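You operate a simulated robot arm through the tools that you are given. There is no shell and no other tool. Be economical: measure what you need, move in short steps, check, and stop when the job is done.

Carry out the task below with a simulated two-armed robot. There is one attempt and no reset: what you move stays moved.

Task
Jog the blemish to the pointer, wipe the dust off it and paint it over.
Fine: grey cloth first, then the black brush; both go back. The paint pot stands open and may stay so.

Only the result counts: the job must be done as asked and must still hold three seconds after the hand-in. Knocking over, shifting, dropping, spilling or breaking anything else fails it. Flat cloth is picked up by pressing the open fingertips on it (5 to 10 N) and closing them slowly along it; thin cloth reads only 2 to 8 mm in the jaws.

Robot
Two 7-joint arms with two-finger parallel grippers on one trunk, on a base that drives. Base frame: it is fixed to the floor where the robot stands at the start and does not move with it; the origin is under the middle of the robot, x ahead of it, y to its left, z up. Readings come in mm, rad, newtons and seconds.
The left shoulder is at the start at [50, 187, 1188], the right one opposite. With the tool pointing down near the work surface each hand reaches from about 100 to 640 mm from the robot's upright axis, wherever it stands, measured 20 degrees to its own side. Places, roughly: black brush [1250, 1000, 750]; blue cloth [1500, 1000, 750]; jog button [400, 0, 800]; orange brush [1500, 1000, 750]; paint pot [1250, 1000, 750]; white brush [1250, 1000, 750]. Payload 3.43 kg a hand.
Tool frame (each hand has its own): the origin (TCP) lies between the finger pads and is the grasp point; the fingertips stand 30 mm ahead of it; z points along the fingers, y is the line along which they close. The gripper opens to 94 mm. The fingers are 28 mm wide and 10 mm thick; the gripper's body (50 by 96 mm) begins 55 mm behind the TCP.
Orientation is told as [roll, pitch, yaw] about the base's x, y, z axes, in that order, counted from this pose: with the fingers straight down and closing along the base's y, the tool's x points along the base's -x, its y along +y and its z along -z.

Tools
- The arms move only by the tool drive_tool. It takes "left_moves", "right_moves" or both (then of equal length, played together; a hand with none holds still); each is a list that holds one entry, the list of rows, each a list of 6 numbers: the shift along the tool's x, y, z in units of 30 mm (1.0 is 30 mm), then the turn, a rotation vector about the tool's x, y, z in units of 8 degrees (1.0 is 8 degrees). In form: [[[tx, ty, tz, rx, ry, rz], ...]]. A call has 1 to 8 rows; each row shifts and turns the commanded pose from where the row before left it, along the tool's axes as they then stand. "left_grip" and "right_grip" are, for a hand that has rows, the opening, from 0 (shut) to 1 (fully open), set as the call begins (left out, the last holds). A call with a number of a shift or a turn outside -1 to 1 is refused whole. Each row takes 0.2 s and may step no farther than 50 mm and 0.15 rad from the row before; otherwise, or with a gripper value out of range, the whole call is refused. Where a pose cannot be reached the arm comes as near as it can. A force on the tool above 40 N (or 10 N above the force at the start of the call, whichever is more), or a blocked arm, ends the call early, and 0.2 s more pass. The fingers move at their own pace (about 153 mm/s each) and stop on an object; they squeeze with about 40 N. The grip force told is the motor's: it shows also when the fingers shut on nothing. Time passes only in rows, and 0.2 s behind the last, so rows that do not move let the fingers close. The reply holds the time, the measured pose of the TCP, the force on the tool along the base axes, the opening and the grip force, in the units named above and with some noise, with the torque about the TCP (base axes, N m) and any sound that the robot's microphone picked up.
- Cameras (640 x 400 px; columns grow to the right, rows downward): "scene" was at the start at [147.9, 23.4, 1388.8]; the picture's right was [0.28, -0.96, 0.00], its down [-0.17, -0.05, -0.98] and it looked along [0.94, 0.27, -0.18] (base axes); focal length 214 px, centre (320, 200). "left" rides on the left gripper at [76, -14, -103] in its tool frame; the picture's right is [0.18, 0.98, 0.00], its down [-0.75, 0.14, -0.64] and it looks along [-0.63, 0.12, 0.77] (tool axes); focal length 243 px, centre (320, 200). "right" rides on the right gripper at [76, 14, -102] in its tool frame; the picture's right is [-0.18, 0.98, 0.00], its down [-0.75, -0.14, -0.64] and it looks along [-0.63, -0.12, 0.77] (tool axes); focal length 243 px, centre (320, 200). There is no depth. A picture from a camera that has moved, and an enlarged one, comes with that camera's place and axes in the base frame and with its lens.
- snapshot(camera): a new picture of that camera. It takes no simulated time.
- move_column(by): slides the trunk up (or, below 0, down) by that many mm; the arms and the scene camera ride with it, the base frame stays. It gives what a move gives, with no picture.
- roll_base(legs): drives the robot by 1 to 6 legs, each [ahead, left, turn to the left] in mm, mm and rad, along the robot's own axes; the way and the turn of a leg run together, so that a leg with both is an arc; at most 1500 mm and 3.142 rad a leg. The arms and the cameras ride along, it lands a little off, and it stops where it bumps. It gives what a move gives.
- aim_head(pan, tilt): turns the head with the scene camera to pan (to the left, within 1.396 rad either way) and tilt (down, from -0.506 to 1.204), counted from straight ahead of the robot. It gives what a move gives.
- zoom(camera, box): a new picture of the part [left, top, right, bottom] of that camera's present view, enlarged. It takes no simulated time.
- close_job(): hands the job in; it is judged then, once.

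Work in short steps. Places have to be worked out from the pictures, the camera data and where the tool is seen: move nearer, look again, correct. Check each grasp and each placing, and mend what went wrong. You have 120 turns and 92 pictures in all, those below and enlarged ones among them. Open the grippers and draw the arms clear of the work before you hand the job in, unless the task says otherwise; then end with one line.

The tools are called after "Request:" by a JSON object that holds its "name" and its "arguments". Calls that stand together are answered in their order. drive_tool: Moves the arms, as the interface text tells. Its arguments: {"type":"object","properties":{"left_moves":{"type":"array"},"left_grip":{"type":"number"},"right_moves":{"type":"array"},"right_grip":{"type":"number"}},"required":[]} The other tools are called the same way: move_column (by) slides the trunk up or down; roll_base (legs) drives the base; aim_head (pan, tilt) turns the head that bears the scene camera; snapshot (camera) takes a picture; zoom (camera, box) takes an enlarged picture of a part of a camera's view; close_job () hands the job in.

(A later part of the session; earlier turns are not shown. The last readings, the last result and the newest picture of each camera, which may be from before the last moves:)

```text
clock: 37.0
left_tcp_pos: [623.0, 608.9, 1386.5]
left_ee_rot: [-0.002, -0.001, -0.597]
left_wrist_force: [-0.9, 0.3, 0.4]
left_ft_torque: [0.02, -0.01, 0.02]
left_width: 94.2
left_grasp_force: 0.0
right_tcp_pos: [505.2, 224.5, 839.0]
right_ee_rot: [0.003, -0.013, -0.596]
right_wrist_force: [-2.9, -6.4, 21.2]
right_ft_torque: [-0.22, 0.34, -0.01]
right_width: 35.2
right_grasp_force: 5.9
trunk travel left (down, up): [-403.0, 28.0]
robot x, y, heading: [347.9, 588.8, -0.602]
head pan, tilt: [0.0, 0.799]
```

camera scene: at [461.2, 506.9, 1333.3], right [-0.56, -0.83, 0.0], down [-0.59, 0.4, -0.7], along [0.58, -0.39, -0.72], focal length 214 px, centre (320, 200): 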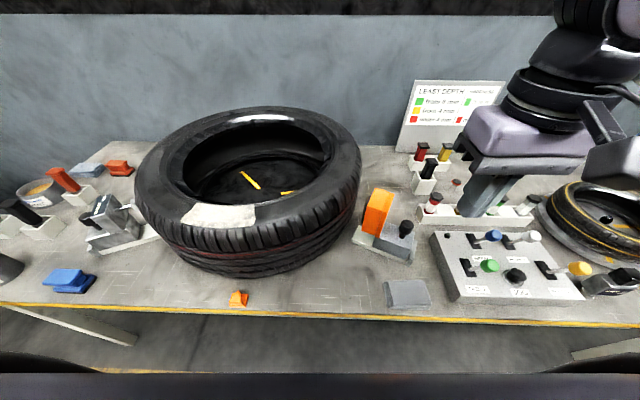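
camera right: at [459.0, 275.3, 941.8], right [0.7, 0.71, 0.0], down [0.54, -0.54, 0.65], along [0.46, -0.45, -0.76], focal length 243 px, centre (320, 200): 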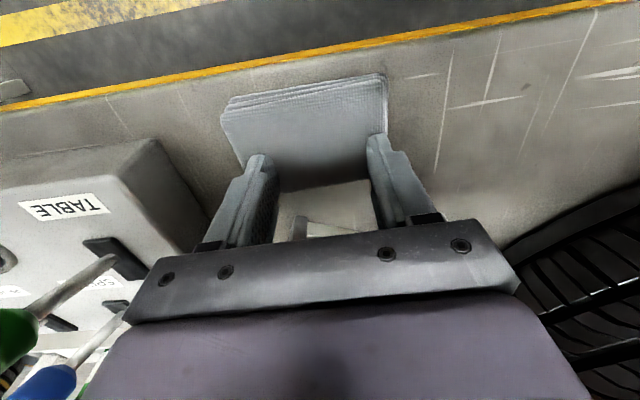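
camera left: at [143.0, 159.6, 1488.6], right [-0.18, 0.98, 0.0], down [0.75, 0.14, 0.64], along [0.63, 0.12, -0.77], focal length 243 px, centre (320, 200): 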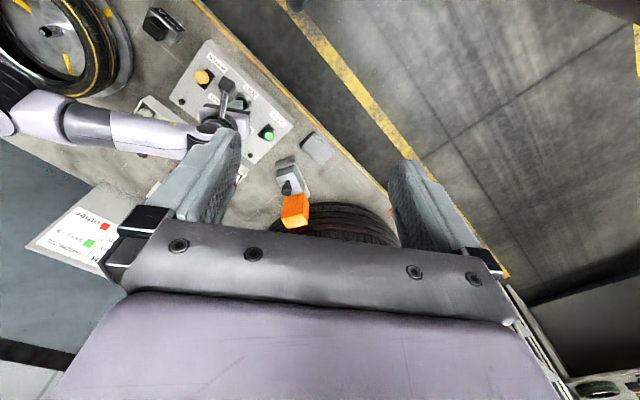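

Force climbed to 21 N, so I ease up about 1.5 mm and continue closing.

Request:
{"name": "drive_tool", "arguments": {"right_moves": [[[0, 0, -0.07, 0, 0, 0]]], "right_grip": 0.22}}

Request:
{"name": "drive_tool", "arguments": {"right_moves": [[[0, 0, 0, 0, 0, 0]]], "right_grip": 0.12}}

Request:
{"name": "drive_tool", "arguments": {"right_moves": [[[0, 0, 0, 0, 0, 0], [0, 0, 0, 0, 0, 0]]], "right_grip": 0}}

Request:
{"name": "snapshot", "arguments": {"camera": "right"}}

```text
clock: 37.4
left_tcp_pos: [623.9, 608.6, 1385.9]
left_ee_rot: [-0.001, -0.002, -0.597]
left_wrist_force: [-0.3, 0.6, -0.7]
left_ft_torque: [0.02, 0.01, -0.06]
left_width: 94.1
left_grasp_force: 0.0
right_tcp_pos: [504.3, 225.8, 839.0]
right_ee_rot: [0.002, -0.007, -0.597]
right_wrist_force: [-0.7, -6.0, 11.4]
right_ft_torque: [-0.27, 0.32, 0.11]
right_width: 25.4
right_grasp_force: 4.4
trunk travel left (down, up): [-403.0, 28.0]
robot x, y, heading: [344.2, 585.3, -0.597]
head pan, tilt: [0.0, 0.799]
```

```text
clock: 37.8
left_tcp_pos: [625.2, 608.7, 1385.5]
left_ee_rot: [-0.002, -0.001, -0.597]
left_wrist_force: [-0.4, -0.2, -0.1]
left_ft_torque: [-0.01, 0.0, 0.0]
left_width: 94.0
left_grasp_force: 0.0
right_tcp_pos: [505.4, 226.6, 840.1]
right_ee_rot: [0.003, -0.007, -0.595]
right_wrist_force: [-1.6, -0.2, 5.0]
right_ft_torque: [0.03, 0.11, -0.02]
right_width: 12.7
right_grasp_force: 1.5
trunk travel left (down, up): [-403.0, 28.0]
robot x, y, heading: [346.8, 587.7, -0.599]
head pan, tilt: [0.0, 0.799]
```

```text
clock: 38.4
left_tcp_pos: [624.9, 607.9, 1384.9]
left_ee_rot: [0.0, -0.002, -0.597]
left_wrist_force: [-0.7, 0.9, 0.7]
left_ft_torque: [0.01, 0.0, 0.0]
left_width: 94.0
left_grasp_force: 0.0
right_tcp_pos: [505.7, 224.3, 841.3]
right_ee_rot: [0.004, -0.008, -0.596]
right_wrist_force: [0.4, -1.1, 0.4]
right_ft_torque: [0.01, 0.0, -0.01]
right_width: 0.1
right_grasp_force: 32.8
trunk travel left (down, up): [-403.0, 28.0]
robot x, y, heading: [345.2, 588.5, -0.592]
head pan, tilt: [0.0, 0.799]
```

```text
60 pictures are left
camera right: at [449.6, 281.0, 942.3], right [0.7, 0.71, 0.0], down [0.54, -0.54, 0.65], along [0.46, -0.45, -0.76], focal length 243 px, centre (320, 200)
```

right: 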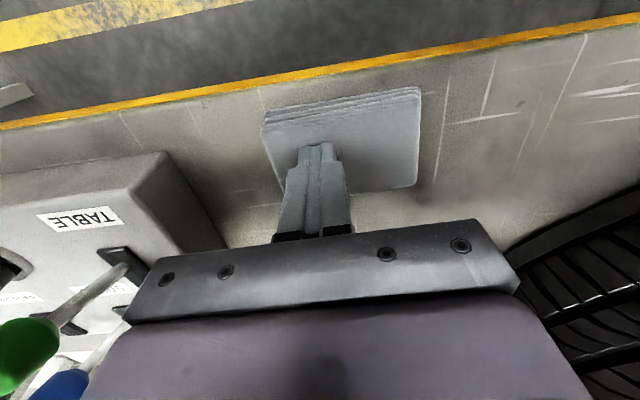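

The jaws closed empty: I lost pressure while closing, and the cloth slid about 15 mm. I lift, recentre, open less, and retry keeping the pressure.

Request:
{"name": "drive_tool", "arguments": {"right_moves": [[[0, 0, -0.5, 0, 0, 0], [0.2, 0.55, 0, 0, 0, 0], [0, 0, 0.35, 0, 0, 0], [0, 0, 0.08, 0, 0, 0], [0, 0, 0.08, 0, 0, 0]]], "right_grip": 0.45}}

```text
clock: 39.6
left_tcp_pos: [624.2, 608.7, 1386.6]
left_ee_rot: [0.0, -0.001, -0.598]
left_wrist_force: [-0.4, 0.0, 0.3]
left_ft_torque: [-0.01, -0.01, -0.02]
left_width: 93.8
left_grasp_force: 0.1
right_tcp_pos: [509.9, 242.5, 841.3]
right_ee_rot: [0.003, -0.008, -0.596]
right_wrist_force: [0.1, 0.9, -0.3]
right_ft_torque: [-0.02, 0.03, 0.0]
right_width: 42.3
right_grasp_force: 0.1
trunk travel left (down, up): [-403.0, 28.0]
robot x, y, heading: [346.3, 585.7, -0.599]
head pan, tilt: [0.0, 0.799]
```

Not yet touching; press a bit more.

Request:
{"name": "drive_tool", "arguments": {"right_moves": [[[0, 0, 0.08, 0, 0, 0]]]}}

Request:
{"name": "drive_tool", "arguments": {"right_moves": [[[0, 0, 0.02, 0, 0, 0]]], "right_grip": 0.35}}

Request:
{"name": "drive_tool", "arguments": {"right_moves": [[[0, 0, 0, 0, 0, 0]]], "right_grip": 0.27}}

```text
clock: 40.0
left_tcp_pos: [623.0, 608.7, 1386.3]
left_ee_rot: [-0.003, -0.002, -0.597]
left_wrist_force: [-0.3, -0.5, 0.2]
left_ft_torque: [-0.02, 0.0, -0.01]
left_width: 94.0
left_grasp_force: 0.1
right_tcp_pos: [510.4, 243.4, 840.7]
right_ee_rot: [0.0, -0.012, -0.596]
right_wrist_force: [-4.4, -0.6, 15.5]
right_ft_torque: [-0.05, 0.34, -0.02]
right_width: 42.8
right_grasp_force: 0.4
trunk travel left (down, up): [-403.0, 28.0]
robot x, y, heading: [346.9, 588.2, -0.6]
head pan, tilt: [0.0, 0.799]
```

```text
clock: 40.4
left_tcp_pos: [622.6, 609.7, 1388.0]
left_ee_rot: [-0.003, -0.002, -0.599]
left_wrist_force: [-0.6, -0.3, -0.8]
left_ft_torque: [0.0, -0.01, 0.01]
left_width: 94.3
left_grasp_force: 0.0
right_tcp_pos: [510.8, 243.3, 840.2]
right_ee_rot: [0.001, -0.013, -0.596]
right_wrist_force: [-6.1, -4.4, 24.8]
right_ft_torque: [-0.14, 0.51, 0.06]
right_width: 39.9
right_grasp_force: 6.2
trunk travel left (down, up): [-403.0, 28.0]
robot x, y, heading: [346.3, 584.6, -0.599]
head pan, tilt: [0.0, 0.799]
```

```text
clock: 40.8
left_tcp_pos: [622.6, 608.7, 1386.6]
left_ee_rot: [-0.002, -0.002, -0.596]
left_wrist_force: [-0.1, 0.6, -0.4]
left_ft_torque: [-0.01, 0.01, -0.01]
left_width: 93.7
left_grasp_force: 0.1
right_tcp_pos: [512.0, 242.8, 840.5]
right_ee_rot: [0.001, -0.014, -0.6]
right_wrist_force: [-6.1, -6.6, 32.6]
right_ft_torque: [-0.23, 0.54, 0.01]
right_width: 36.1
right_grasp_force: 9.5
trunk travel left (down, up): [-403.0, 28.0]
robot x, y, heading: [350.0, 589.3, -0.598]
head pan, tilt: [0.0, 0.799]
```

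Force is 33 N, too high; ease 1.5 mm and keep closing, compensating.

Request:
{"name": "drive_tool", "arguments": {"right_moves": [[[0, 0, -0.09, 0, 0, 0]]]}}

Request:
{"name": "drive_tool", "arguments": {"right_moves": [[[0, 0, 0, 0, 0, 0]]], "right_grip": 0.22}}

```text
clock: 41.2
left_tcp_pos: [623.7, 608.4, 1385.8]
left_ee_rot: [0.001, 0.0, -0.598]
left_wrist_force: [0.5, 0.1, -0.4]
left_ft_torque: [-0.02, -0.02, 0.02]
left_width: 94.2
left_grasp_force: 0.0
right_tcp_pos: [510.5, 242.0, 840.1]
right_ee_rot: [0.003, -0.01, -0.597]
right_wrist_force: [-0.4, -6.8, 16.4]
right_ft_torque: [-0.18, 0.32, 0.16]
right_width: 32.2
right_grasp_force: 5.8
trunk travel left (down, up): [-403.0, 28.0]
robot x, y, heading: [349.5, 588.8, -0.599]
head pan, tilt: [0.0, 0.799]
```

```text
clock: 41.6
left_tcp_pos: [624.9, 608.3, 1386.6]
left_ee_rot: [-0.001, -0.001, -0.598]
left_wrist_force: [0.0, -0.5, 0.4]
left_ft_torque: [0.05, -0.03, 0.01]
left_width: 94.0
left_grasp_force: 0.1
right_tcp_pos: [510.4, 243.4, 840.1]
right_ee_rot: [0.003, -0.006, -0.596]
right_wrist_force: [-1.0, -4.8, 11.2]
right_ft_torque: [-0.17, 0.2, 0.03]
right_width: 25.8
right_grasp_force: 4.2
trunk travel left (down, up): [-403.0, 28.0]
robot x, y, heading: [343.1, 588.6, -0.599]
head pan, tilt: [0.0, 0.799]
```

11 N now; continue with slight downward compensation.

Request:
{"name": "drive_tool", "arguments": {"right_moves": [[[0, 0, 0.02, 0, 0, 0]]], "right_grip": 0.16}}

Request:
{"name": "drive_tool", "arguments": {"right_moves": [[[0, 0, 0.03, 0, 0, 0]]], "right_grip": 0.11}}

Request:
{"name": "drive_tool", "arguments": {"right_moves": [[[0, 0, 0.02, 0, 0, 0]]], "right_grip": 0.06}}

```text
clock: 42.0
left_tcp_pos: [624.1, 608.8, 1386.4]
left_ee_rot: [0.0, -0.001, -0.597]
left_wrist_force: [0.2, 0.2, 0.0]
left_ft_torque: [-0.07, -0.01, 0.01]
left_width: 93.5
left_grasp_force: 0.1
right_tcp_pos: [509.9, 242.6, 839.5]
right_ee_rot: [0.003, -0.009, -0.596]
right_wrist_force: [-3.6, -3.2, 13.4]
right_ft_torque: [-0.09, 0.23, 0.06]
right_width: 17.9
right_grasp_force: 2.2
trunk travel left (down, up): [-403.0, 28.0]
robot x, y, heading: [344.4, 586.7, -0.597]
head pan, tilt: [0.0, 0.799]
```

```text
clock: 42.4
left_tcp_pos: [623.0, 608.8, 1386.4]
left_ee_rot: [0.0, -0.002, -0.598]
left_wrist_force: [0.2, 0.1, -0.8]
left_ft_torque: [-0.01, 0.01, -0.01]
left_width: 94.1
left_grasp_force: 0.1
right_tcp_pos: [509.7, 243.5, 840.0]
right_ee_rot: [0.004, -0.012, -0.597]
right_wrist_force: [-3.5, -2.2, 18.5]
right_ft_torque: [-0.02, 0.34, 0.03]
right_width: 16.5
right_grasp_force: 4.4
trunk travel left (down, up): [-403.0, 28.0]
robot x, y, heading: [349.5, 584.0, -0.594]
head pan, tilt: [0.0, 0.799]
```

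```text
clock: 42.8
left_tcp_pos: [622.5, 609.7, 1385.8]
left_ee_rot: [-0.002, -0.004, -0.598]
left_wrist_force: [0.0, -0.2, -0.1]
left_ft_torque: [-0.01, 0.02, -0.01]
left_width: 93.9
left_grasp_force: 0.1
right_tcp_pos: [510.2, 244.0, 838.3]
right_ee_rot: [0.004, -0.011, -0.597]
right_wrist_force: [-5.7, -2.8, 25.8]
right_ft_torque: [-0.03, 0.36, 0.02]
right_width: 13.8
right_grasp_force: 7.3
trunk travel left (down, up): [-403.0, 28.0]
robot x, y, heading: [343.6, 587.6, -0.594]
head pan, tilt: [0.0, 0.799]
```

Width lags the command, so something is held between. I ease slightly and close fully.

Request:
{"name": "drive_tool", "arguments": {"right_moves": [[[0, 0, -0.03, 0, 0, 0], [0, 0, 0, 0, 0, 0]]], "right_grip": 0.03}}

Request:
{"name": "drive_tool", "arguments": {"right_moves": [[[0, 0, 0, 0, 0, 0], [0, 0, 0, 0, 0, 0]]], "right_grip": 0}}

```text
clock: 43.4
left_tcp_pos: [623.5, 609.3, 1386.4]
left_ee_rot: [-0.001, -0.002, -0.598]
left_wrist_force: [-0.1, -0.4, 0.6]
left_ft_torque: [0.0, -0.01, -0.02]
left_width: 93.9
left_grasp_force: 0.1
right_tcp_pos: [511.2, 242.9, 839.4]
right_ee_rot: [0.001, -0.009, -0.598]
right_wrist_force: [-2.4, -1.5, 25.6]
right_ft_torque: [0.01, 0.24, -0.02]
right_width: 12.8
right_grasp_force: 8.6
trunk travel left (down, up): [-403.0, 28.0]
robot x, y, heading: [343.9, 588.3, -0.596]
head pan, tilt: [0.0, 0.799]
```

```text
clock: 44.0
left_tcp_pos: [624.4, 609.1, 1386.5]
left_ee_rot: [-0.003, -0.002, -0.598]
left_wrist_force: [-0.3, -0.6, -0.8]
left_ft_torque: [0.01, -0.01, -0.03]
left_width: 94.1
left_grasp_force: 0.0
right_tcp_pos: [510.2, 243.2, 840.5]
right_ee_rot: [0.001, -0.012, -0.599]
right_wrist_force: [-3.1, -4.1, 27.1]
right_ft_torque: [-0.01, 0.31, -0.01]
right_width: 0.0
right_grasp_force: 33.2
trunk travel left (down, up): [-403.0, 28.0]
robot x, y, heading: [346.6, 587.1, -0.598]
head pan, tilt: [0.0, 0.799]
```

Width went to 0: slipped again. I lift a little and look.

Request:
{"name": "drive_tool", "arguments": {"right_moves": [[[0, 0, -0.5, 0, 0, 0], [0, 0, -0.5, 0, 0, 0]]]}}

Request:
{"name": "snapshot", "arguments": {"camera": "right"}}

```text
clock: 44.6
left_tcp_pos: [625.3, 608.7, 1386.6]
left_ee_rot: [0.0, -0.002, -0.597]
left_wrist_force: [0.5, -0.2, -0.8]
left_ft_torque: [0.0, 0.01, 0.01]
left_width: 93.9
left_grasp_force: 0.0
right_tcp_pos: [508.9, 242.3, 868.1]
right_ee_rot: [0.003, -0.007, -0.597]
right_wrist_force: [-0.1, 0.1, 0.0]
right_ft_torque: [0.0, 0.0, 0.03]
right_width: 0.1
right_grasp_force: 32.8
trunk travel left (down, up): [-403.0, 28.0]
robot x, y, heading: [347.4, 590.1, -0.596]
head pan, tilt: [0.0, 0.799]
```

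```text
59 pictures are left
camera right: at [453.8, 298.3, 970.7], right [0.7, 0.71, 0.0], down [0.54, -0.54, 0.65], along [0.46, -0.45, -0.76], focal length 243 px, centre (320, 200)
```

right: 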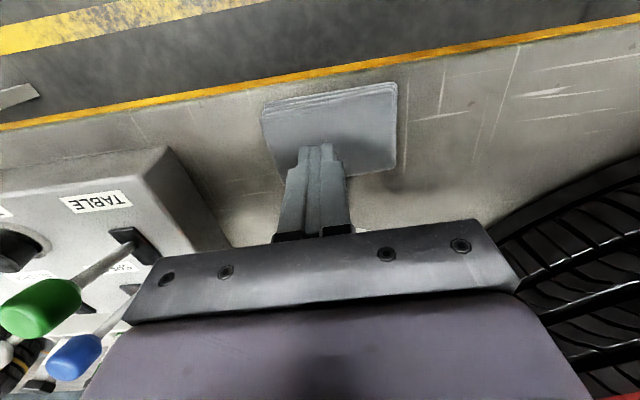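

The cloth is a stiff folded stack of about 95×66 mm centred near [520,247]. Its short side fits between the open fingers, so I lift, turn the hand 90°, and will straddle the short side and sweep the fingers inward along the bench.

Request:
{"name": "drive_tool", "arguments": {"right_moves": [[[0, 0, -1, 0, 0, 1], [0, 0, -1, 0, 0, 1], [0, 0, 0, 0, 0, 1], [0, 0, 0, 0, 0, 1], [0, 0, 0, 0, 0, 1], [0, 0, 0, 0, 0, 1]]], "right_grip": 1}}

Request:
{"name": "drive_tool", "arguments": {"right_moves": [[[0, 0, 0, 0, 0, 1], [0, 0, 0, 0, 0, 1], [0, 0, 0, 0, 0, 1], [0, 0, 0, 0, 0, 1], [0, 0, 0, 0, 0, 1], [0, 0, 0, 0, 0, 0.25]]]}}

Request:
{"name": "snapshot", "arguments": {"camera": "right"}}

```text
clock: 46.0
left_tcp_pos: [624.2, 607.0, 1385.8]
left_ee_rot: [0.002, -0.001, -0.596]
left_wrist_force: [0.0, -1.0, 1.0]
left_ft_torque: [0.01, -0.01, -0.04]
left_width: 93.9
left_grasp_force: 0.0
right_tcp_pos: [509.8, 242.1, 928.0]
right_ee_rot: [0.008, -0.004, -1.436]
right_wrist_force: [0.3, -0.8, -0.1]
right_ft_torque: [-0.04, 0.04, 0.0]
right_width: 93.9
right_grasp_force: 0.0
trunk travel left (down, up): [-403.0, 28.0]
robot x, y, heading: [345.9, 584.9, -0.597]
head pan, tilt: [0.0, 0.799]
```

```text
clock: 47.4
left_tcp_pos: [625.3, 609.2, 1387.2]
left_ee_rot: [0.0, -0.001, -0.597]
left_wrist_force: [0.3, -0.1, -0.3]
left_ft_torque: [0.0, -0.02, -0.01]
left_width: 94.0
left_grasp_force: 0.1
right_tcp_pos: [509.4, 242.7, 928.4]
right_ee_rot: [0.008, 0.002, -2.168]
right_wrist_force: [0.7, 1.1, 0.4]
right_ft_torque: [0.01, 0.0, -0.04]
right_width: 93.8
right_grasp_force: 0.1
trunk travel left (down, up): [-403.0, 28.0]
robot x, y, heading: [343.9, 588.9, -0.597]
head pan, tilt: [0.0, 0.799]
```

```text
58 pictures are left
camera right: at [562.8, 298.1, 1031.6], right [0.71, -0.71, 0.01], down [-0.55, -0.54, 0.64], along [-0.45, -0.46, -0.77], focal length 243 px, centre (320, 200)
```

right: 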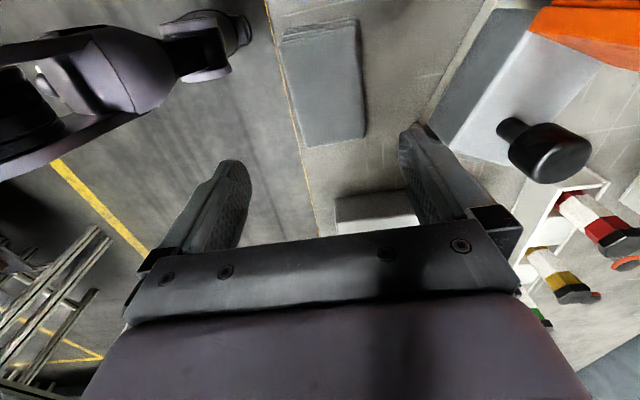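

Cloth centre about [524,248], its near edge almost at the bench edge. I centre over it slightly to the far side and lower until the far finger touches the bench.

Request:
{"name": "drive_tool", "arguments": {"right_moves": [[[0.42, 0.5, 1, 0, 0, 0], [0, 0, 1, 0, 0, 0], [0, 0, 0.6, 0, 0, 0]]]}}

Request:
{"name": "snapshot", "arguments": {"camera": "right"}}

```text
clock: 48.2
left_tcp_pos: [625.0, 608.2, 1386.5]
left_ee_rot: [-0.001, -0.002, -0.597]
left_wrist_force: [0.8, 0.3, -0.2]
left_ft_torque: [0.02, 0.01, -0.01]
left_width: 94.2
left_grasp_force: 0.0
right_tcp_pos: [530.1, 244.3, 851.3]
right_ee_rot: [0.009, 0.003, -2.169]
right_wrist_force: [0.5, -0.4, -0.3]
right_ft_torque: [0.01, 0.01, -0.01]
right_width: 94.0
right_grasp_force: 0.0
trunk travel left (down, up): [-403.0, 28.0]
robot x, y, heading: [341.0, 586.3, -0.6]
head pan, tilt: [0.0, 0.799]
```

```text
57 pictures are left
camera right: at [583.8, 299.9, 953.8], right [0.71, -0.7, 0.01], down [-0.55, -0.54, 0.64], along [-0.45, -0.46, -0.77], focal length 243 px, centre (320, 200)
```

right: 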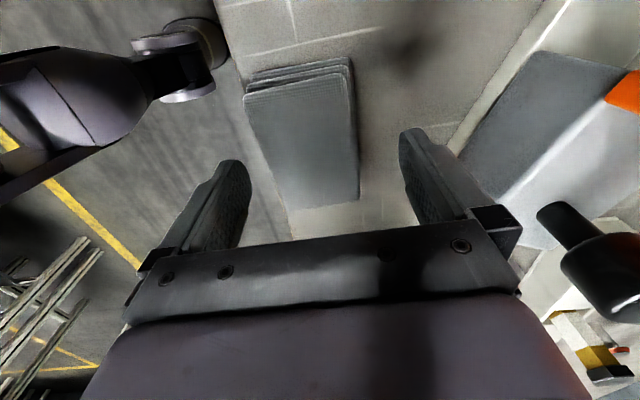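

Fingers straddle the cloth well. I shift 8 mm along it and lower in small steps to find the bench.

Request:
{"name": "drive_tool", "arguments": {"right_moves": [[[0.27, -0.1, 0.3, 0, 0, 0], [0, 0, 0.2, 0, 0, 0], [0, 0, 0.15, 0, 0, 0], [0, 0, 0.1, 0, 0, 0], [0, 0, 0.1, 0, 0, 0]]]}}

```text
clock: 49.4
left_tcp_pos: [624.5, 609.5, 1386.5]
left_ee_rot: [0.0, 0.0, -0.597]
left_wrist_force: [-0.1, -1.6, 0.5]
left_ft_torque: [0.01, 0.0, 0.0]
left_width: 93.8
left_grasp_force: 0.0
right_tcp_pos: [532.5, 252.3, 825.2]
right_ee_rot: [0.009, 0.001, -2.166]
right_wrist_force: [-0.6, 0.2, -0.4]
right_ft_torque: [0.01, -0.01, 0.02]
right_width: 94.1
right_grasp_force: 0.0
trunk travel left (down, up): [-403.0, 28.0]
robot x, y, heading: [347.1, 584.3, -0.595]
head pan, tilt: [0.0, 0.799]
```

Request:
{"name": "drive_tool", "arguments": {"right_moves": [[[0, 0, 0.1, 0, 0, 0], [0, 0, 0.1, 0, 0, 0], [0, 0, 0.1, 0, 0, 0], [0, 0, 0.1, 0, 0, 0]]]}}

Request:
{"name": "snapshot", "arguments": {"camera": "right"}}

```text
clock: 50.4
left_tcp_pos: [625.7, 608.2, 1386.5]
left_ee_rot: [0.0, -0.003, -0.596]
left_wrist_force: [0.3, 0.1, -0.4]
left_ft_torque: [0.02, 0.02, 0.02]
left_width: 94.2
left_grasp_force: 0.0
right_tcp_pos: [531.5, 252.4, 813.2]
right_ee_rot: [0.009, 0.003, -2.168]
right_wrist_force: [0.2, 0.8, 1.1]
right_ft_torque: [-0.01, 0.0, 0.04]
right_width: 94.2
right_grasp_force: 0.1
trunk travel left (down, up): [-403.0, 28.0]
robot x, y, heading: [349.2, 585.5, -0.592]
head pan, tilt: [0.0, 0.799]
```

```text
56 pictures are left
camera right: at [586.1, 308.6, 916.3], right [0.71, -0.7, 0.01], down [-0.55, -0.54, 0.64], along [-0.45, -0.46, -0.77], focal length 243 px, centre (320, 200)
```

right: 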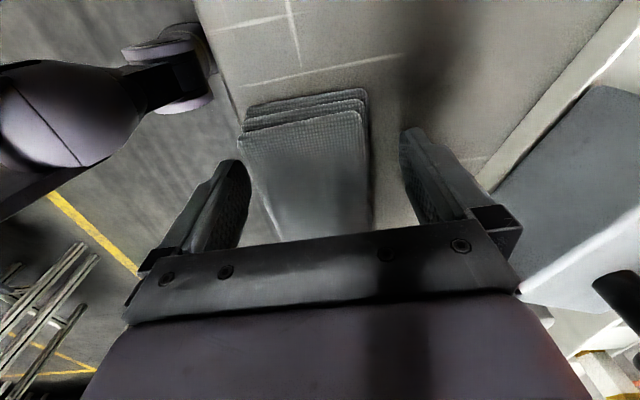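

Tips are 26 mm below the stack's top and still clear of the bench: the stack is thick, so I close on it now as on a block.

Request:
{"name": "drive_tool", "arguments": {"right_moves": [[[0, 0, 0, 0, 0, 0]]], "right_grip": 0.7}}

Request:
{"name": "drive_tool", "arguments": {"right_moves": [[[0, 0, 0, 0, 0, 0], [0, 0, 0, 0, 0, 0]]], "right_grip": 0.5}}

Request:
{"name": "drive_tool", "arguments": {"right_moves": [[[0, 0, 0, 0, 0, 0], [0, 0, 0, 0, 0, 0]]], "right_grip": 0.2}}

Request:
{"name": "snapshot", "arguments": {"camera": "right"}}

```text
clock: 50.8
left_tcp_pos: [624.4, 608.9, 1386.3]
left_ee_rot: [0.0, -0.002, -0.597]
left_wrist_force: [-0.7, 1.0, 1.0]
left_ft_torque: [0.0, 0.01, -0.01]
left_width: 94.1
left_grasp_force: 0.1
right_tcp_pos: [533.2, 253.9, 812.8]
right_ee_rot: [0.008, 0.003, -2.166]
right_wrist_force: [-1.2, -0.1, 3.8]
right_ft_torque: [-0.1, -0.08, -0.06]
right_width: 69.0
right_grasp_force: 13.4
trunk travel left (down, up): [-403.0, 28.0]
robot x, y, heading: [341.2, 587.6, -0.598]
head pan, tilt: [0.0, 0.799]
```

```text
clock: 51.4
left_tcp_pos: [624.1, 608.8, 1386.1]
left_ee_rot: [-0.001, -0.001, -0.598]
left_wrist_force: [0.7, 0.0, -0.4]
left_ft_torque: [-0.01, -0.02, -0.02]
left_width: 93.9
left_grasp_force: 0.2
right_tcp_pos: [531.6, 253.8, 815.1]
right_ee_rot: [0.009, 0.005, -2.167]
right_wrist_force: [-0.2, -1.2, 10.1]
right_ft_torque: [-0.36, -0.18, -0.15]
right_width: 67.0
right_grasp_force: 40.2
trunk travel left (down, up): [-403.0, 28.0]
robot x, y, heading: [346.0, 588.5, -0.596]
head pan, tilt: [0.0, 0.799]
```

```text
clock: 52.0
left_tcp_pos: [624.0, 609.0, 1386.1]
left_ee_rot: [-0.002, -0.002, -0.597]
left_wrist_force: [0.6, 0.1, -0.3]
left_ft_torque: [0.03, 0.05, -0.02]
left_width: 94.0
left_grasp_force: 0.1
right_tcp_pos: [531.8, 252.4, 814.5]
right_ee_rot: [0.009, 0.004, -2.168]
right_wrist_force: [0.2, -1.2, 13.1]
right_ft_torque: [-0.38, -0.31, -0.13]
right_width: 66.8
right_grasp_force: 40.7
trunk travel left (down, up): [-403.0, 28.0]
robot x, y, heading: [348.3, 590.2, -0.598]
head pan, tilt: [0.0, 0.799]
```

```text
55 pictures are left
camera right: at [586.1, 309.0, 917.3], right [0.71, -0.7, 0.01], down [-0.55, -0.54, 0.64], along [-0.44, -0.46, -0.77], focal length 243 px, centre (320, 200)
```

right: 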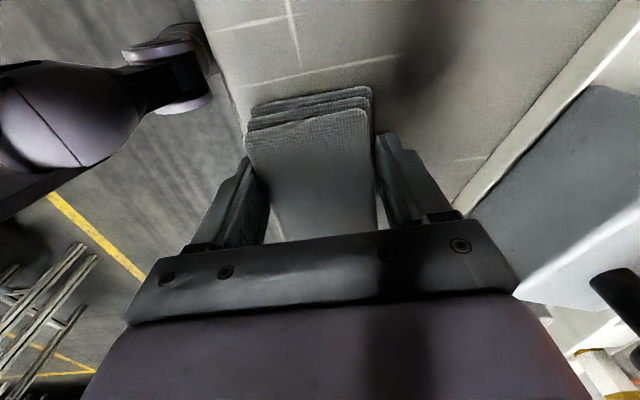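

The grip reads 67 mm at 40 N: the folded cloth is held as a pad. I lift it and check.

Request:
{"name": "drive_tool", "arguments": {"right_moves": [[[0, 0, -0.5, 0, 0, 0], [0, 0, -1, 0, 0, 0], [0, 0, -1, 0, 0, 0], [0, 0, -1, 0, 0, 0], [0, 0, -1, 0, 0, 0], [0, 0, -1, 0, 0, 0], [0, 0, -1, 0, 0, 0], [0, 0, -1, 0, 0, 0]]]}}

Request:
{"name": "drive_tool", "arguments": {"right_moves": [[[0, 0, -1, 0, 0, 0], [0, 0, -1, 0, 0, 0], [0, 0, -1, 0, 0, 0]]]}}

Request:
{"name": "snapshot", "arguments": {"camera": "scene"}}

```text
clock: 53.8
left_tcp_pos: [622.7, 608.5, 1386.0]
left_ee_rot: [-0.004, -0.002, -0.596]
left_wrist_force: [-0.3, -0.3, -0.1]
left_ft_torque: [-0.02, 0.02, 0.03]
left_width: 94.1
left_grasp_force: 0.1
right_tcp_pos: [531.6, 255.2, 1039.9]
right_ee_rot: [0.009, 0.0, -2.165]
right_wrist_force: [0.0, 0.4, -0.1]
right_ft_torque: [0.02, 0.02, 0.02]
right_width: 64.8
right_grasp_force: 39.6
trunk travel left (down, up): [-403.0, 28.0]
robot x, y, heading: [344.3, 588.3, -0.599]
head pan, tilt: [0.0, 0.799]
```

```text
clock: 54.6
left_tcp_pos: [624.5, 608.4, 1385.6]
left_ee_rot: [-0.002, -0.002, -0.595]
left_wrist_force: [-0.4, -0.6, -0.5]
left_ft_torque: [-0.02, -0.02, 0.03]
left_width: 94.0
left_grasp_force: 0.0
right_tcp_pos: [529.7, 254.1, 1129.9]
right_ee_rot: [0.009, 0.002, -2.167]
right_wrist_force: [-0.1, 0.7, 0.0]
right_ft_torque: [0.0, -0.01, -0.02]
right_width: 65.2
right_grasp_force: 40.1
trunk travel left (down, up): [-403.0, 28.0]
robot x, y, heading: [344.6, 586.2, -0.593]
head pan, tilt: [0.0, 0.799]
```

```text
54 pictures are left
camera scene: at [460.9, 507.1, 1333.2], right [-0.56, -0.83, 0.0], down [-0.59, 0.4, -0.7], along [0.58, -0.39, -0.72], focal length 214 px, centre (320, 200)
```

scene: 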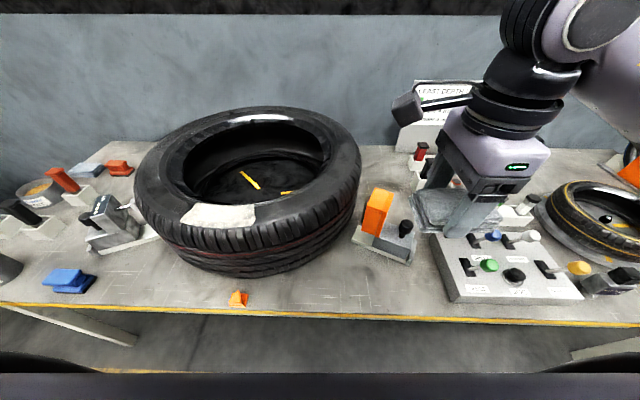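

Request:
{"name": "zoom", "arguments": {"camera": "scene", "box": [380, 120, 540, 250]}}

```text
3.08 times, centred on (460, 185) of scene
camera zoom: at [460.9, 507.1, 1333.2], right [-0.56, -0.83, 0.0], down [-0.59, 0.4, -0.7], along [0.58, -0.39, -0.72], focal length 660 px, centre (-111, 246)
```

zoom: 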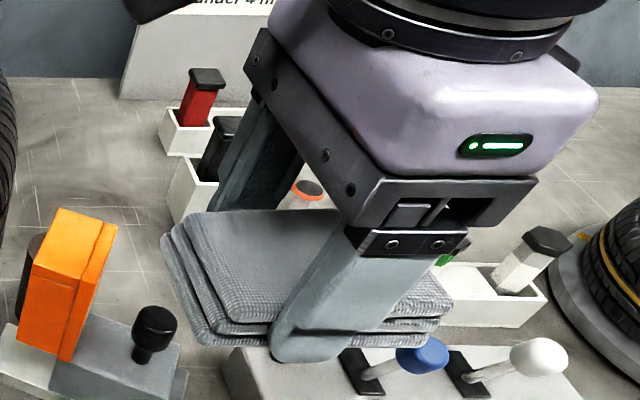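

The pad is about 30 mm thick and the fingertips reach slightly below its bottom. I set it down again, regrip about 11 mm higher so the cloth protrudes, and lift.

Request:
{"name": "drive_tool", "arguments": {"right_moves": [[[0, 0, 1, 0, 0, 0], [0, 0, 1, 0, 0, 0], [0, 0, 1, 0, 0, 0], [0, 0, 1, 0, 0, 0], [0, 0, 1, 0, 0, 0], [0, 0, 1, 0, 0, 0], [0, 0, 1, 0, 0, 0], [0, 0, 1, 0, 0, 0]]]}}

Request:
{"name": "drive_tool", "arguments": {"right_moves": [[[0, 0, 1, 0, 0, 0], [0, 0, 1, 0, 0, 0], [0, 0, 0.35, 0, 0, 0], [0, 0, 0.05, 0, 0, 0]]]}}

Request:
{"name": "drive_tool", "arguments": {"right_moves": [[[0, 0, 0, 0, 0, 0], [0, 0, -0.35, 0, 0, 0], [0, 0, 0, 0, 0, 0]]], "right_grip": 0.85}}

Request:
{"name": "drive_tool", "arguments": {"right_moves": [[[0, 0, 0, 0, 0, 0], [0, 0, 0, 0, 0, 0], [0, 0, 0, 0, 0, 0]]], "right_grip": 0.2}}

Request:
{"name": "snapshot", "arguments": {"camera": "right"}}

```text
clock: 56.4
left_tcp_pos: [624.0, 608.0, 1385.1]
left_ee_rot: [0.001, -0.001, -0.594]
left_wrist_force: [-0.6, 0.2, 0.5]
left_ft_torque: [0.0, 0.01, 0.04]
left_width: 94.1
left_grasp_force: 0.1
right_tcp_pos: [530.6, 253.7, 887.9]
right_ee_rot: [0.009, 0.001, -2.168]
right_wrist_force: [0.0, 0.5, -0.3]
right_ft_torque: [0.0, -0.04, 0.01]
right_width: 64.9
right_grasp_force: 40.2
trunk travel left (down, up): [-403.0, 28.0]
robot x, y, heading: [342.0, 582.5, -0.599]
head pan, tilt: [0.0, 0.799]
```

```text
clock: 57.4
left_tcp_pos: [625.0, 608.6, 1386.5]
left_ee_rot: [0.001, -0.001, -0.597]
left_wrist_force: [-0.6, -0.4, 0.0]
left_ft_torque: [-0.03, 0.01, 0.01]
left_width: 94.0
left_grasp_force: 0.1
right_tcp_pos: [531.5, 253.0, 816.1]
right_ee_rot: [0.008, 0.003, -2.169]
right_wrist_force: [0.5, -0.5, -0.2]
right_ft_torque: [0.03, 0.0, -0.02]
right_width: 64.9
right_grasp_force: 40.2
trunk travel left (down, up): [-403.0, 28.0]
robot x, y, heading: [345.0, 589.9, -0.598]
head pan, tilt: [0.0, 0.799]
```

```text
clock: 58.2
left_tcp_pos: [624.5, 608.4, 1386.1]
left_ee_rot: [-0.001, -0.003, -0.595]
left_wrist_force: [0.1, 0.1, 0.3]
left_ft_torque: [0.0, 0.01, -0.01]
left_width: 93.7
left_grasp_force: 0.1
right_tcp_pos: [533.4, 252.9, 826.9]
right_ee_rot: [0.01, 0.003, -2.167]
right_wrist_force: [0.0, -0.1, 1.3]
right_ft_torque: [-0.01, 0.0, 0.0]
right_width: 79.9
right_grasp_force: 0.2
trunk travel left (down, up): [-403.0, 28.0]
robot x, y, heading: [346.7, 587.9, -0.599]
head pan, tilt: [0.0, 0.799]
```

```text
clock: 59.0
left_tcp_pos: [624.4, 608.8, 1386.4]
left_ee_rot: [0.0, -0.001, -0.597]
left_wrist_force: [-0.5, -0.3, 0.6]
left_ft_torque: [0.0, -0.02, 0.01]
left_width: 94.1
left_grasp_force: 0.1
right_tcp_pos: [532.9, 254.0, 826.5]
right_ee_rot: [0.01, 0.003, -2.166]
right_wrist_force: [0.7, -0.2, 0.2]
right_ft_torque: [0.04, 0.0, 0.03]
right_width: 64.8
right_grasp_force: 40.0
trunk travel left (down, up): [-403.0, 28.0]
robot x, y, heading: [344.9, 588.4, -0.601]
head pan, tilt: [0.0, 0.799]
```

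```text
52 pictures are left
camera right: at [586.5, 309.0, 929.9], right [0.71, -0.7, 0.01], down [-0.55, -0.54, 0.64], along [-0.45, -0.46, -0.77], focal length 243 px, centre (320, 200)
```

right: 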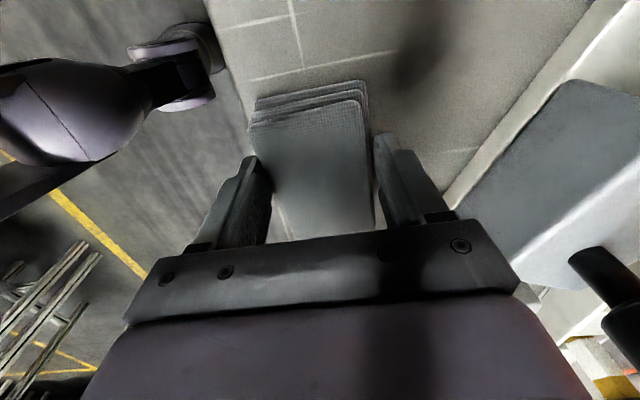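

Regripped. I lift to z≈1130 and drive 300 mm left along the bench toward the blemish.

Request:
{"name": "drive_tool", "arguments": {"right_moves": [[[0, 0, -1, 0, 0, 0], [0, 0, -1, 0, 0, 0], [0, 0, -1, 0, 0, 0], [0, 0, -1, 0, 0, 0], [0, 0, -1, 0, 0, 0], [0, 0, -1, 0, 0, 0], [0, 0, -1, 0, 0, 0], [0, 0, -1, 0, 0, 0]]]}}

Request:
{"name": "drive_tool", "arguments": {"right_moves": [[[0, 0, -1, 0, 0, 0], [0, 0, -1, 0, 0, 0]]]}}

Request:
{"name": "roll_base", "arguments": {"legs": [[0, 300, 0]]}}

Request:
{"name": "snapshot", "arguments": {"camera": "scene"}}

Request:
{"name": "snapshot", "arguments": {"camera": "right"}}

```text
clock: 60.8
left_tcp_pos: [625.2, 608.1, 1386.5]
left_ee_rot: [-0.001, -0.003, -0.595]
left_wrist_force: [-0.8, 0.3, -0.8]
left_ft_torque: [0.01, -0.01, 0.01]
left_width: 93.9
left_grasp_force: 0.2
right_tcp_pos: [531.5, 254.8, 1068.5]
right_ee_rot: [0.006, 0.001, -2.167]
right_wrist_force: [0.4, -0.1, -0.7]
right_ft_torque: [0.02, 0.01, -0.01]
right_width: 64.7
right_grasp_force: 39.5
trunk travel left (down, up): [-403.0, 28.0]
robot x, y, heading: [347.5, 585.7, -0.599]
head pan, tilt: [0.0, 0.799]
```

```text
clock: 61.4
left_tcp_pos: [624.2, 608.6, 1385.2]
left_ee_rot: [-0.002, -0.001, -0.597]
left_wrist_force: [-0.8, -0.3, -1.0]
left_ft_torque: [-0.01, -0.02, 0.01]
left_width: 94.0
left_grasp_force: 0.0
right_tcp_pos: [529.5, 253.8, 1126.8]
right_ee_rot: [0.01, 0.001, -2.168]
right_wrist_force: [-0.1, 0.7, -1.8]
right_ft_torque: [-0.01, -0.03, 0.02]
right_width: 64.9
right_grasp_force: 40.1
trunk travel left (down, up): [-403.0, 28.0]
robot x, y, heading: [346.9, 587.7, -0.599]
head pan, tilt: [0.0, 0.799]
```

```text
clock: 64.7
left_tcp_pos: [793.8, 858.0, 1385.1]
left_ee_rot: [0.0, -0.002, -0.597]
left_wrist_force: [-0.6, 0.6, -0.5]
left_ft_torque: [-0.01, 0.0, 0.01]
left_width: 94.1
left_grasp_force: 0.0
right_tcp_pos: [700.4, 504.6, 1127.0]
right_ee_rot: [0.006, 0.003, -2.168]
right_wrist_force: [-0.1, 0.2, -0.8]
right_ft_torque: [0.02, -0.03, 0.02]
right_width: 64.8
right_grasp_force: 39.4
trunk travel left (down, up): [-403.0, 28.0]
robot x, y, heading: [511.6, 839.8, -0.599]
head pan, tilt: [0.0, 0.799]
```

```text
51 pictures are left
camera scene: at [630.9, 756.7, 1333.3], right [-0.56, -0.83, 0.0], down [-0.59, 0.4, -0.7], along [0.58, -0.39, -0.72], focal length 214 px, centre (320, 200)
```

scene: 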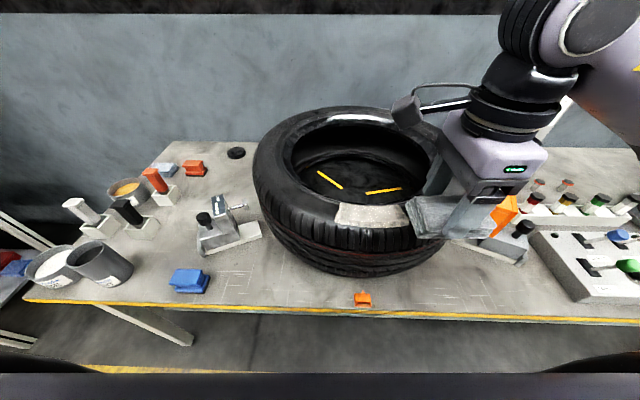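

```text
50 pictures are left
camera right: at [753.8, 559.1, 1230.2], right [0.71, -0.7, 0.01], down [-0.55, -0.54, 0.64], along [-0.45, -0.46, -0.77], focal length 243 px, centre (320, 200)
```

right: 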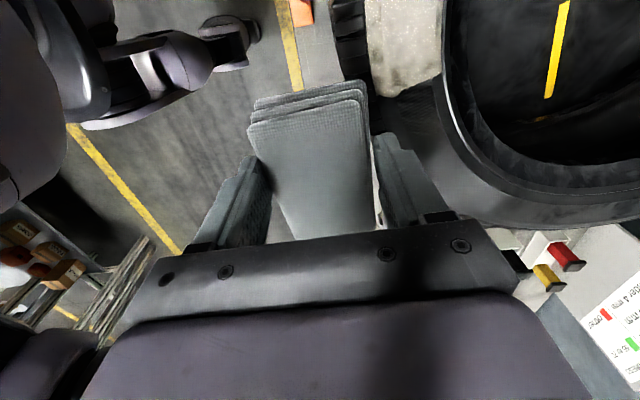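

Blemish triangulates to [802,517,1007]. I bring the pad over it at z 1095.

Request:
{"name": "drive_tool", "arguments": {"right_moves": [[[0.77, 0.86, 0.2, 0, 0, 0], [0.77, 0.86, 0.2, 0, 0, 0], [0.77, 0.86, 0.2, 0, 0, 0], [0, 0, 0.4, 0, 0, 0]]]}}

Request:
{"name": "snapshot", "arguments": {"camera": "right"}}

Request:
{"name": "zoom", "arguments": {"camera": "scene", "box": [260, 120, 480, 290]}}

```text
clock: 65.7
left_tcp_pos: [793.0, 858.0, 1386.7]
left_ee_rot: [0.0, -0.002, -0.594]
left_wrist_force: [0.2, -1.2, -1.1]
left_ft_torque: [0.04, -0.01, -0.01]
left_width: 93.8
left_grasp_force: 0.0
right_tcp_pos: [802.6, 515.9, 1098.1]
right_ee_rot: [0.008, 0.003, -2.164]
right_wrist_force: [-0.4, -0.8, -0.8]
right_ft_torque: [0.02, -0.01, 0.02]
right_width: 64.7
right_grasp_force: 40.0
trunk travel left (down, up): [-403.0, 28.0]
robot x, y, heading: [510.5, 837.6, -0.601]
head pan, tilt: [0.0, 0.799]
```

```text
49 pictures are left
camera right: at [856.3, 571.9, 1200.8], right [0.71, -0.7, 0.01], down [-0.55, -0.54, 0.64], along [-0.45, -0.46, -0.77], focal length 243 px, centre (320, 200)
```

right: 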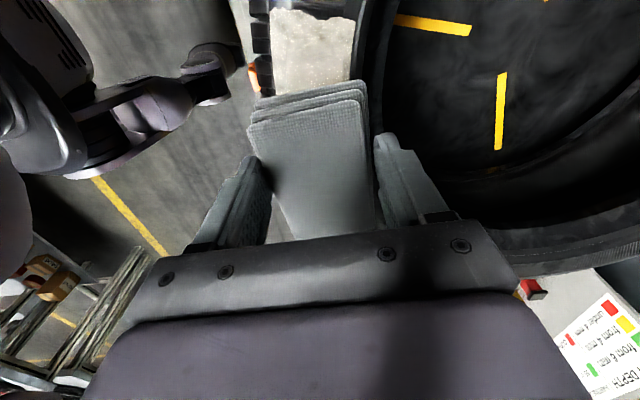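

```text
2.35 times, centred on (370, 205) of scene
camera zoom: at [630.4, 756.2, 1333.3], right [-0.56, -0.83, 0.0], down [-0.59, 0.4, -0.7], along [0.58, -0.39, -0.72], focal length 505 px, centre (202, 188)
```

zoom: 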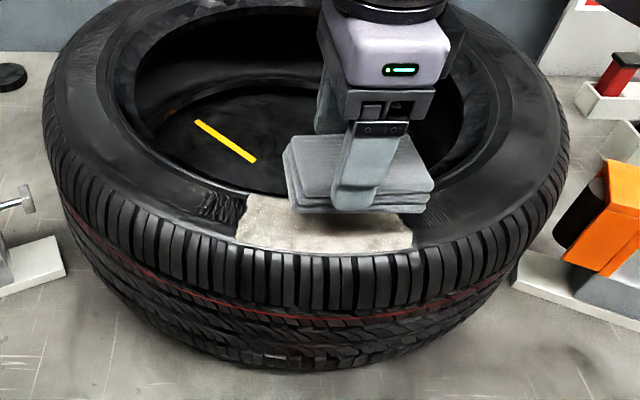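

The pad hangs over the blemish. Lowering until light contact.

Request:
{"name": "drive_tool", "arguments": {"right_moves": [[[0, 0, 0.8, 0, 0, 0], [0, 0, 0.2, 0, 0, 0], [0, 0, 0.15, 0, 0, 0]]]}}

Request:
{"name": "drive_tool", "arguments": {"right_moves": [[[0, 0, 0.1, 0, 0, 0], [0, 0, 0.1, 0, 0, 0], [0, 0, 0.1, 0, 0, 0]]]}}

```text
clock: 66.5
left_tcp_pos: [793.9, 858.6, 1387.5]
left_ee_rot: [-0.001, -0.001, -0.594]
left_wrist_force: [0.0, 0.8, 0.8]
left_ft_torque: [0.01, -0.02, -0.01]
left_width: 94.2
left_grasp_force: 0.0
right_tcp_pos: [802.6, 517.4, 1063.7]
right_ee_rot: [0.009, 0.004, -2.166]
right_wrist_force: [0.1, -0.3, -0.2]
right_ft_torque: [0.01, 0.03, -0.02]
right_width: 64.8
right_grasp_force: 39.9
trunk travel left (down, up): [-403.0, 28.0]
robot x, y, heading: [516.2, 836.8, -0.598]
head pan, tilt: [0.0, 0.799]
```

```text
clock: 67.2
left_tcp_pos: [793.5, 857.2, 1386.9]
left_ee_rot: [0.0, -0.002, -0.595]
left_wrist_force: [0.6, 0.2, 0.2]
left_ft_torque: [0.01, 0.0, 0.0]
left_width: 94.1
left_grasp_force: 0.1
right_tcp_pos: [803.9, 516.9, 1053.6]
right_ee_rot: [0.008, 0.003, -2.168]
right_wrist_force: [0.3, -0.4, -0.6]
right_ft_torque: [0.02, 0.01, -0.01]
right_width: 64.8
right_grasp_force: 40.1
trunk travel left (down, up): [-403.0, 28.0]
robot x, y, heading: [517.1, 840.9, -0.596]
head pan, tilt: [0.0, 0.799]
```

Request:
{"name": "drive_tool", "arguments": {"right_moves": [[[0, 0, 0.1, 0, 0, 0], [0, 0, 0.1, 0, 0, 0]]]}}

Request:
{"name": "drive_tool", "arguments": {"right_moves": [[[0, 0, 0.07, 0, 0, 0], [0, 0, 0.07, 0, 0, 0]]]}}

```text
clock: 67.8
left_tcp_pos: [792.4, 858.9, 1387.1]
left_ee_rot: [-0.001, -0.002, -0.596]
left_wrist_force: [-0.1, -0.2, 0.5]
left_ft_torque: [0.01, 0.04, -0.03]
left_width: 93.9
left_grasp_force: 0.1
right_tcp_pos: [803.0, 517.9, 1049.2]
right_ee_rot: [0.012, 0.003, -2.169]
right_wrist_force: [-1.1, -1.3, 16.6]
right_ft_torque: [-0.29, 0.52, 0.0]
right_width: 64.8
right_grasp_force: 39.7
trunk travel left (down, up): [-403.0, 28.0]
robot x, y, heading: [515.9, 835.2, -0.599]
head pan, tilt: [0.0, 0.799]
```

```text
clock: 68.4
left_tcp_pos: [793.9, 860.0, 1385.0]
left_ee_rot: [-0.003, -0.004, -0.594]
left_wrist_force: [0.1, -0.1, -0.1]
left_ft_torque: [0.0, -0.03, 0.01]
left_width: 94.1
left_grasp_force: 0.0
right_tcp_pos: [802.6, 517.5, 1050.6]
right_ee_rot: [0.019, 0.008, -2.166]
right_wrist_force: [-7.8, 4.1, 14.5]
right_ft_torque: [-0.01, 0.71, -0.12]
right_width: 64.8
right_grasp_force: 40.7
trunk travel left (down, up): [-403.0, 28.0]
robot x, y, heading: [516.0, 836.1, -0.6]
head pan, tilt: [0.0, 0.799]
stopped in row 2 (right hand): the force on the tool passed its limit at 41 N (the readings are from after the stop); the commanded pose is now the measured one
```

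Light contact at about 14 N. I stroke along the blemish, toward the left end first and then back to the right end.

Request:
{"name": "drive_tool", "arguments": {"right_moves": [[[0.5, 0, -0.03, 0, 0, 0], [0.5, 0, 0, 0, 0, 0], [0.5, 0, 0, 0, 0, 0], [0.5, 0, 0, 0, 0, 0], [-0.5, 0, 0, 0, 0, 0], [-0.5, 0, 0, 0, 0, 0], [-0.5, 0, 0, 0, 0, 0], [-0.5, 0, 0, 0, 0, 0]]]}}

Request:
{"name": "drive_tool", "arguments": {"right_moves": [[[-0.5, 0, 0, 0, 0, 0], [-0.5, 0, 0, 0, 0, 0], [-0.5, 0, 0, 0, 0, 0], [-0.5, 0, 0, 0, 0, 0], [0.5, 0, 0, 0, 0, 0], [0.5, 0, 0, 0, 0, 0], [0.5, 0, 0, 0, 0, 0], [0.5, 0, 0, 0, 0, 0]]]}}

Request:
{"name": "zoom", "arguments": {"camera": "scene", "box": [260, 120, 480, 290]}}

```text
clock: 70.2
left_tcp_pos: [792.8, 859.6, 1385.6]
left_ee_rot: [-0.002, 0.0, -0.595]
left_wrist_force: [0.0, 0.1, -0.3]
left_ft_torque: [-0.02, -0.02, -0.03]
left_width: 93.7
left_grasp_force: 0.0
right_tcp_pos: [803.0, 517.9, 1049.8]
right_ee_rot: [0.016, 0.006, -2.168]
right_wrist_force: [2.5, 5.1, 9.9]
right_ft_torque: [0.62, -0.2, -0.09]
right_width: 64.8
right_grasp_force: 40.0
trunk travel left (down, up): [-403.0, 28.0]
robot x, y, heading: [513.8, 840.0, -0.598]
head pan, tilt: [0.0, 0.799]
```

```text
clock: 72.0
left_tcp_pos: [793.1, 858.0, 1386.5]
left_ee_rot: [0.001, -0.003, -0.596]
left_wrist_force: [0.4, -0.1, -0.4]
left_ft_torque: [0.0, -0.01, 0.01]
left_width: 94.1
left_grasp_force: 0.1
right_tcp_pos: [803.5, 515.9, 1050.2]
right_ee_rot: [0.019, 0.005, -2.17]
right_wrist_force: [-8.1, -11.9, 23.2]
right_ft_torque: [-0.3, 0.64, 0.19]
right_width: 64.7
right_grasp_force: 40.0
trunk travel left (down, up): [-403.0, 28.0]
robot x, y, heading: [515.1, 836.4, -0.593]
head pan, tilt: [0.0, 0.799]
```

```text
2.35 times, centred on (370, 205) of scene
camera zoom: at [628.6, 756.2, 1333.6], right [-0.56, -0.83, 0.0], down [-0.59, 0.4, -0.7], along [0.58, -0.39, -0.72], focal length 505 px, centre (202, 188)
```

zoom: 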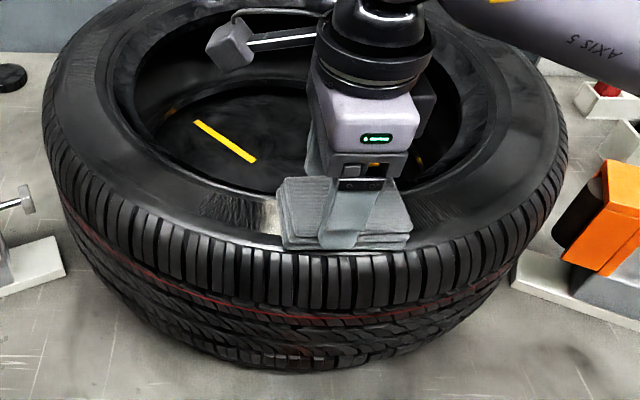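

The dust is coming off. I make one more full stroke pass to both ends (75 mm), then lift to inspect.

Request:
{"name": "drive_tool", "arguments": {"right_moves": [[[0.65, -0.05, 0, 0, 0, 0], [0.65, 0.05, 0, 0, 0, 0], [0.65, 0.1, 0, 0, 0, 0], [0.65, 0.1, 0, 0, 0, 0], [-0.65, -0.1, 0, 0, 0, 0], [-0.65, -0.1, 0, 0, 0, 0], [-0.65, -0.05, 0, 0, 0, 0], [-0.65, 0.05, 0, 0, 0, 0]]]}}

Request:
{"name": "drive_tool", "arguments": {"right_moves": [[[-0.65, 0, 0, 0, 0, 0], [-0.65, 0, 0, 0, 0, 0], [-0.65, 0.2, 0, 0, 0, 0], [-0.65, 0.2, 0, 0, 0, 0], [0.65, -0.2, 0, 0, 0, 0], [0.65, -0.2, 0, 0, 0, 0], [0.65, 0, 0, 0, 0, 0], [0.65, 0, 0, 0, 0, 0]]]}}

Request:
{"name": "drive_tool", "arguments": {"right_moves": [[[0, 0, -1, 0, 0, 0], [0, 0, -1, 0, 0, 0], [0, 0, -1, 0, 0, 0], [-1, 0, -0.5, 0, 0, 0], [-1, 0, 0, 0, 0, 0], [-1, -0.5, 0, 0, 0, 0], [-1, -0.5, 0, 0, 0, 0], [-1, -0.5, 0, 0, 0, 0]]]}}

Request:
{"name": "zoom", "arguments": {"camera": "scene", "box": [260, 120, 480, 310]}}

```text
clock: 73.8
left_tcp_pos: [792.8, 860.0, 1386.4]
left_ee_rot: [-0.002, -0.003, -0.595]
left_wrist_force: [1.3, 0.3, -0.3]
left_ft_torque: [-0.02, -0.02, 0.04]
left_width: 94.1
left_grasp_force: 0.0
right_tcp_pos: [803.9, 519.5, 1050.6]
right_ee_rot: [0.017, 0.007, -2.168]
right_wrist_force: [6.0, 11.8, 21.9]
right_ft_torque: [0.82, -0.01, -0.24]
right_width: 65.0
right_grasp_force: 40.1
trunk travel left (down, up): [-403.0, 28.0]
robot x, y, heading: [511.9, 836.2, -0.596]
head pan, tilt: [0.0, 0.799]
```

```text
clock: 75.6
left_tcp_pos: [791.2, 858.1, 1385.9]
left_ee_rot: [-0.001, -0.003, -0.594]
left_wrist_force: [-0.2, 0.1, 0.2]
left_ft_torque: [-0.02, 0.02, -0.02]
left_width: 94.1
left_grasp_force: 0.0
right_tcp_pos: [804.5, 516.1, 1050.6]
right_ee_rot: [0.015, 0.006, -2.167]
right_wrist_force: [-7.2, -9.8, 21.3]
right_ft_torque: [-0.36, 0.51, 0.06]
right_width: 65.1
right_grasp_force: 40.1
trunk travel left (down, up): [-403.0, 28.0]
robot x, y, heading: [513.9, 838.4, -0.594]
head pan, tilt: [0.0, 0.799]
```

```text
clock: 77.4
left_tcp_pos: [792.5, 858.4, 1386.6]
left_ee_rot: [0.001, -0.001, -0.596]
left_wrist_force: [0.8, 0.1, 0.6]
left_ft_torque: [-0.01, 0.0, -0.03]
left_width: 94.1
left_grasp_force: 0.1
right_tcp_pos: [680.7, 414.7, 1153.5]
right_ee_rot: [0.014, 0.007, -2.166]
right_wrist_force: [-0.5, -0.3, -0.4]
right_ft_torque: [0.02, -0.04, 0.01]
right_width: 64.9
right_grasp_force: 40.0
trunk travel left (down, up): [-403.0, 28.0]
robot x, y, heading: [517.6, 836.3, -0.597]
head pan, tilt: [0.0, 0.799]
```

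```text
2.11 times, centred on (370, 215) of scene
camera zoom: at [630.0, 756.2, 1333.3], right [-0.56, -0.83, 0.0], down [-0.59, 0.4, -0.7], along [0.58, -0.39, -0.72], focal length 452 px, centre (215, 168)
```

zoom: 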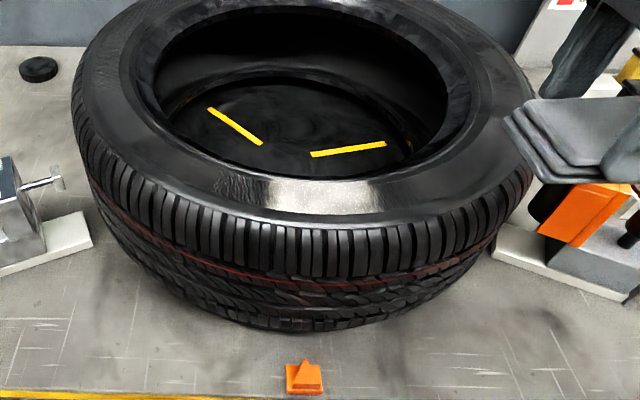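

Dust is gone. I zoom in close to see the blemish itself and the pointer alignment.

Request:
{"name": "zoom", "arguments": {"camera": "scene", "box": [320, 180, 430, 250]}}

```text
5.71 times, centred on (375, 215) of scene
camera zoom: at [630.0, 756.2, 1333.3], right [-0.56, -0.83, 0.0], down [-0.59, 0.4, -0.7], along [0.58, -0.39, -0.72], focal length 1226 px, centre (6, 114)
```

zoom: 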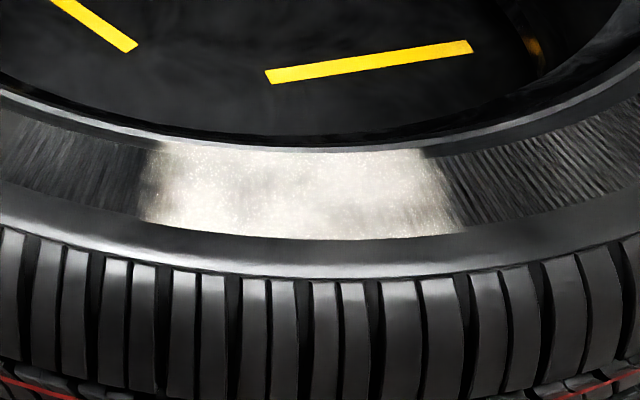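

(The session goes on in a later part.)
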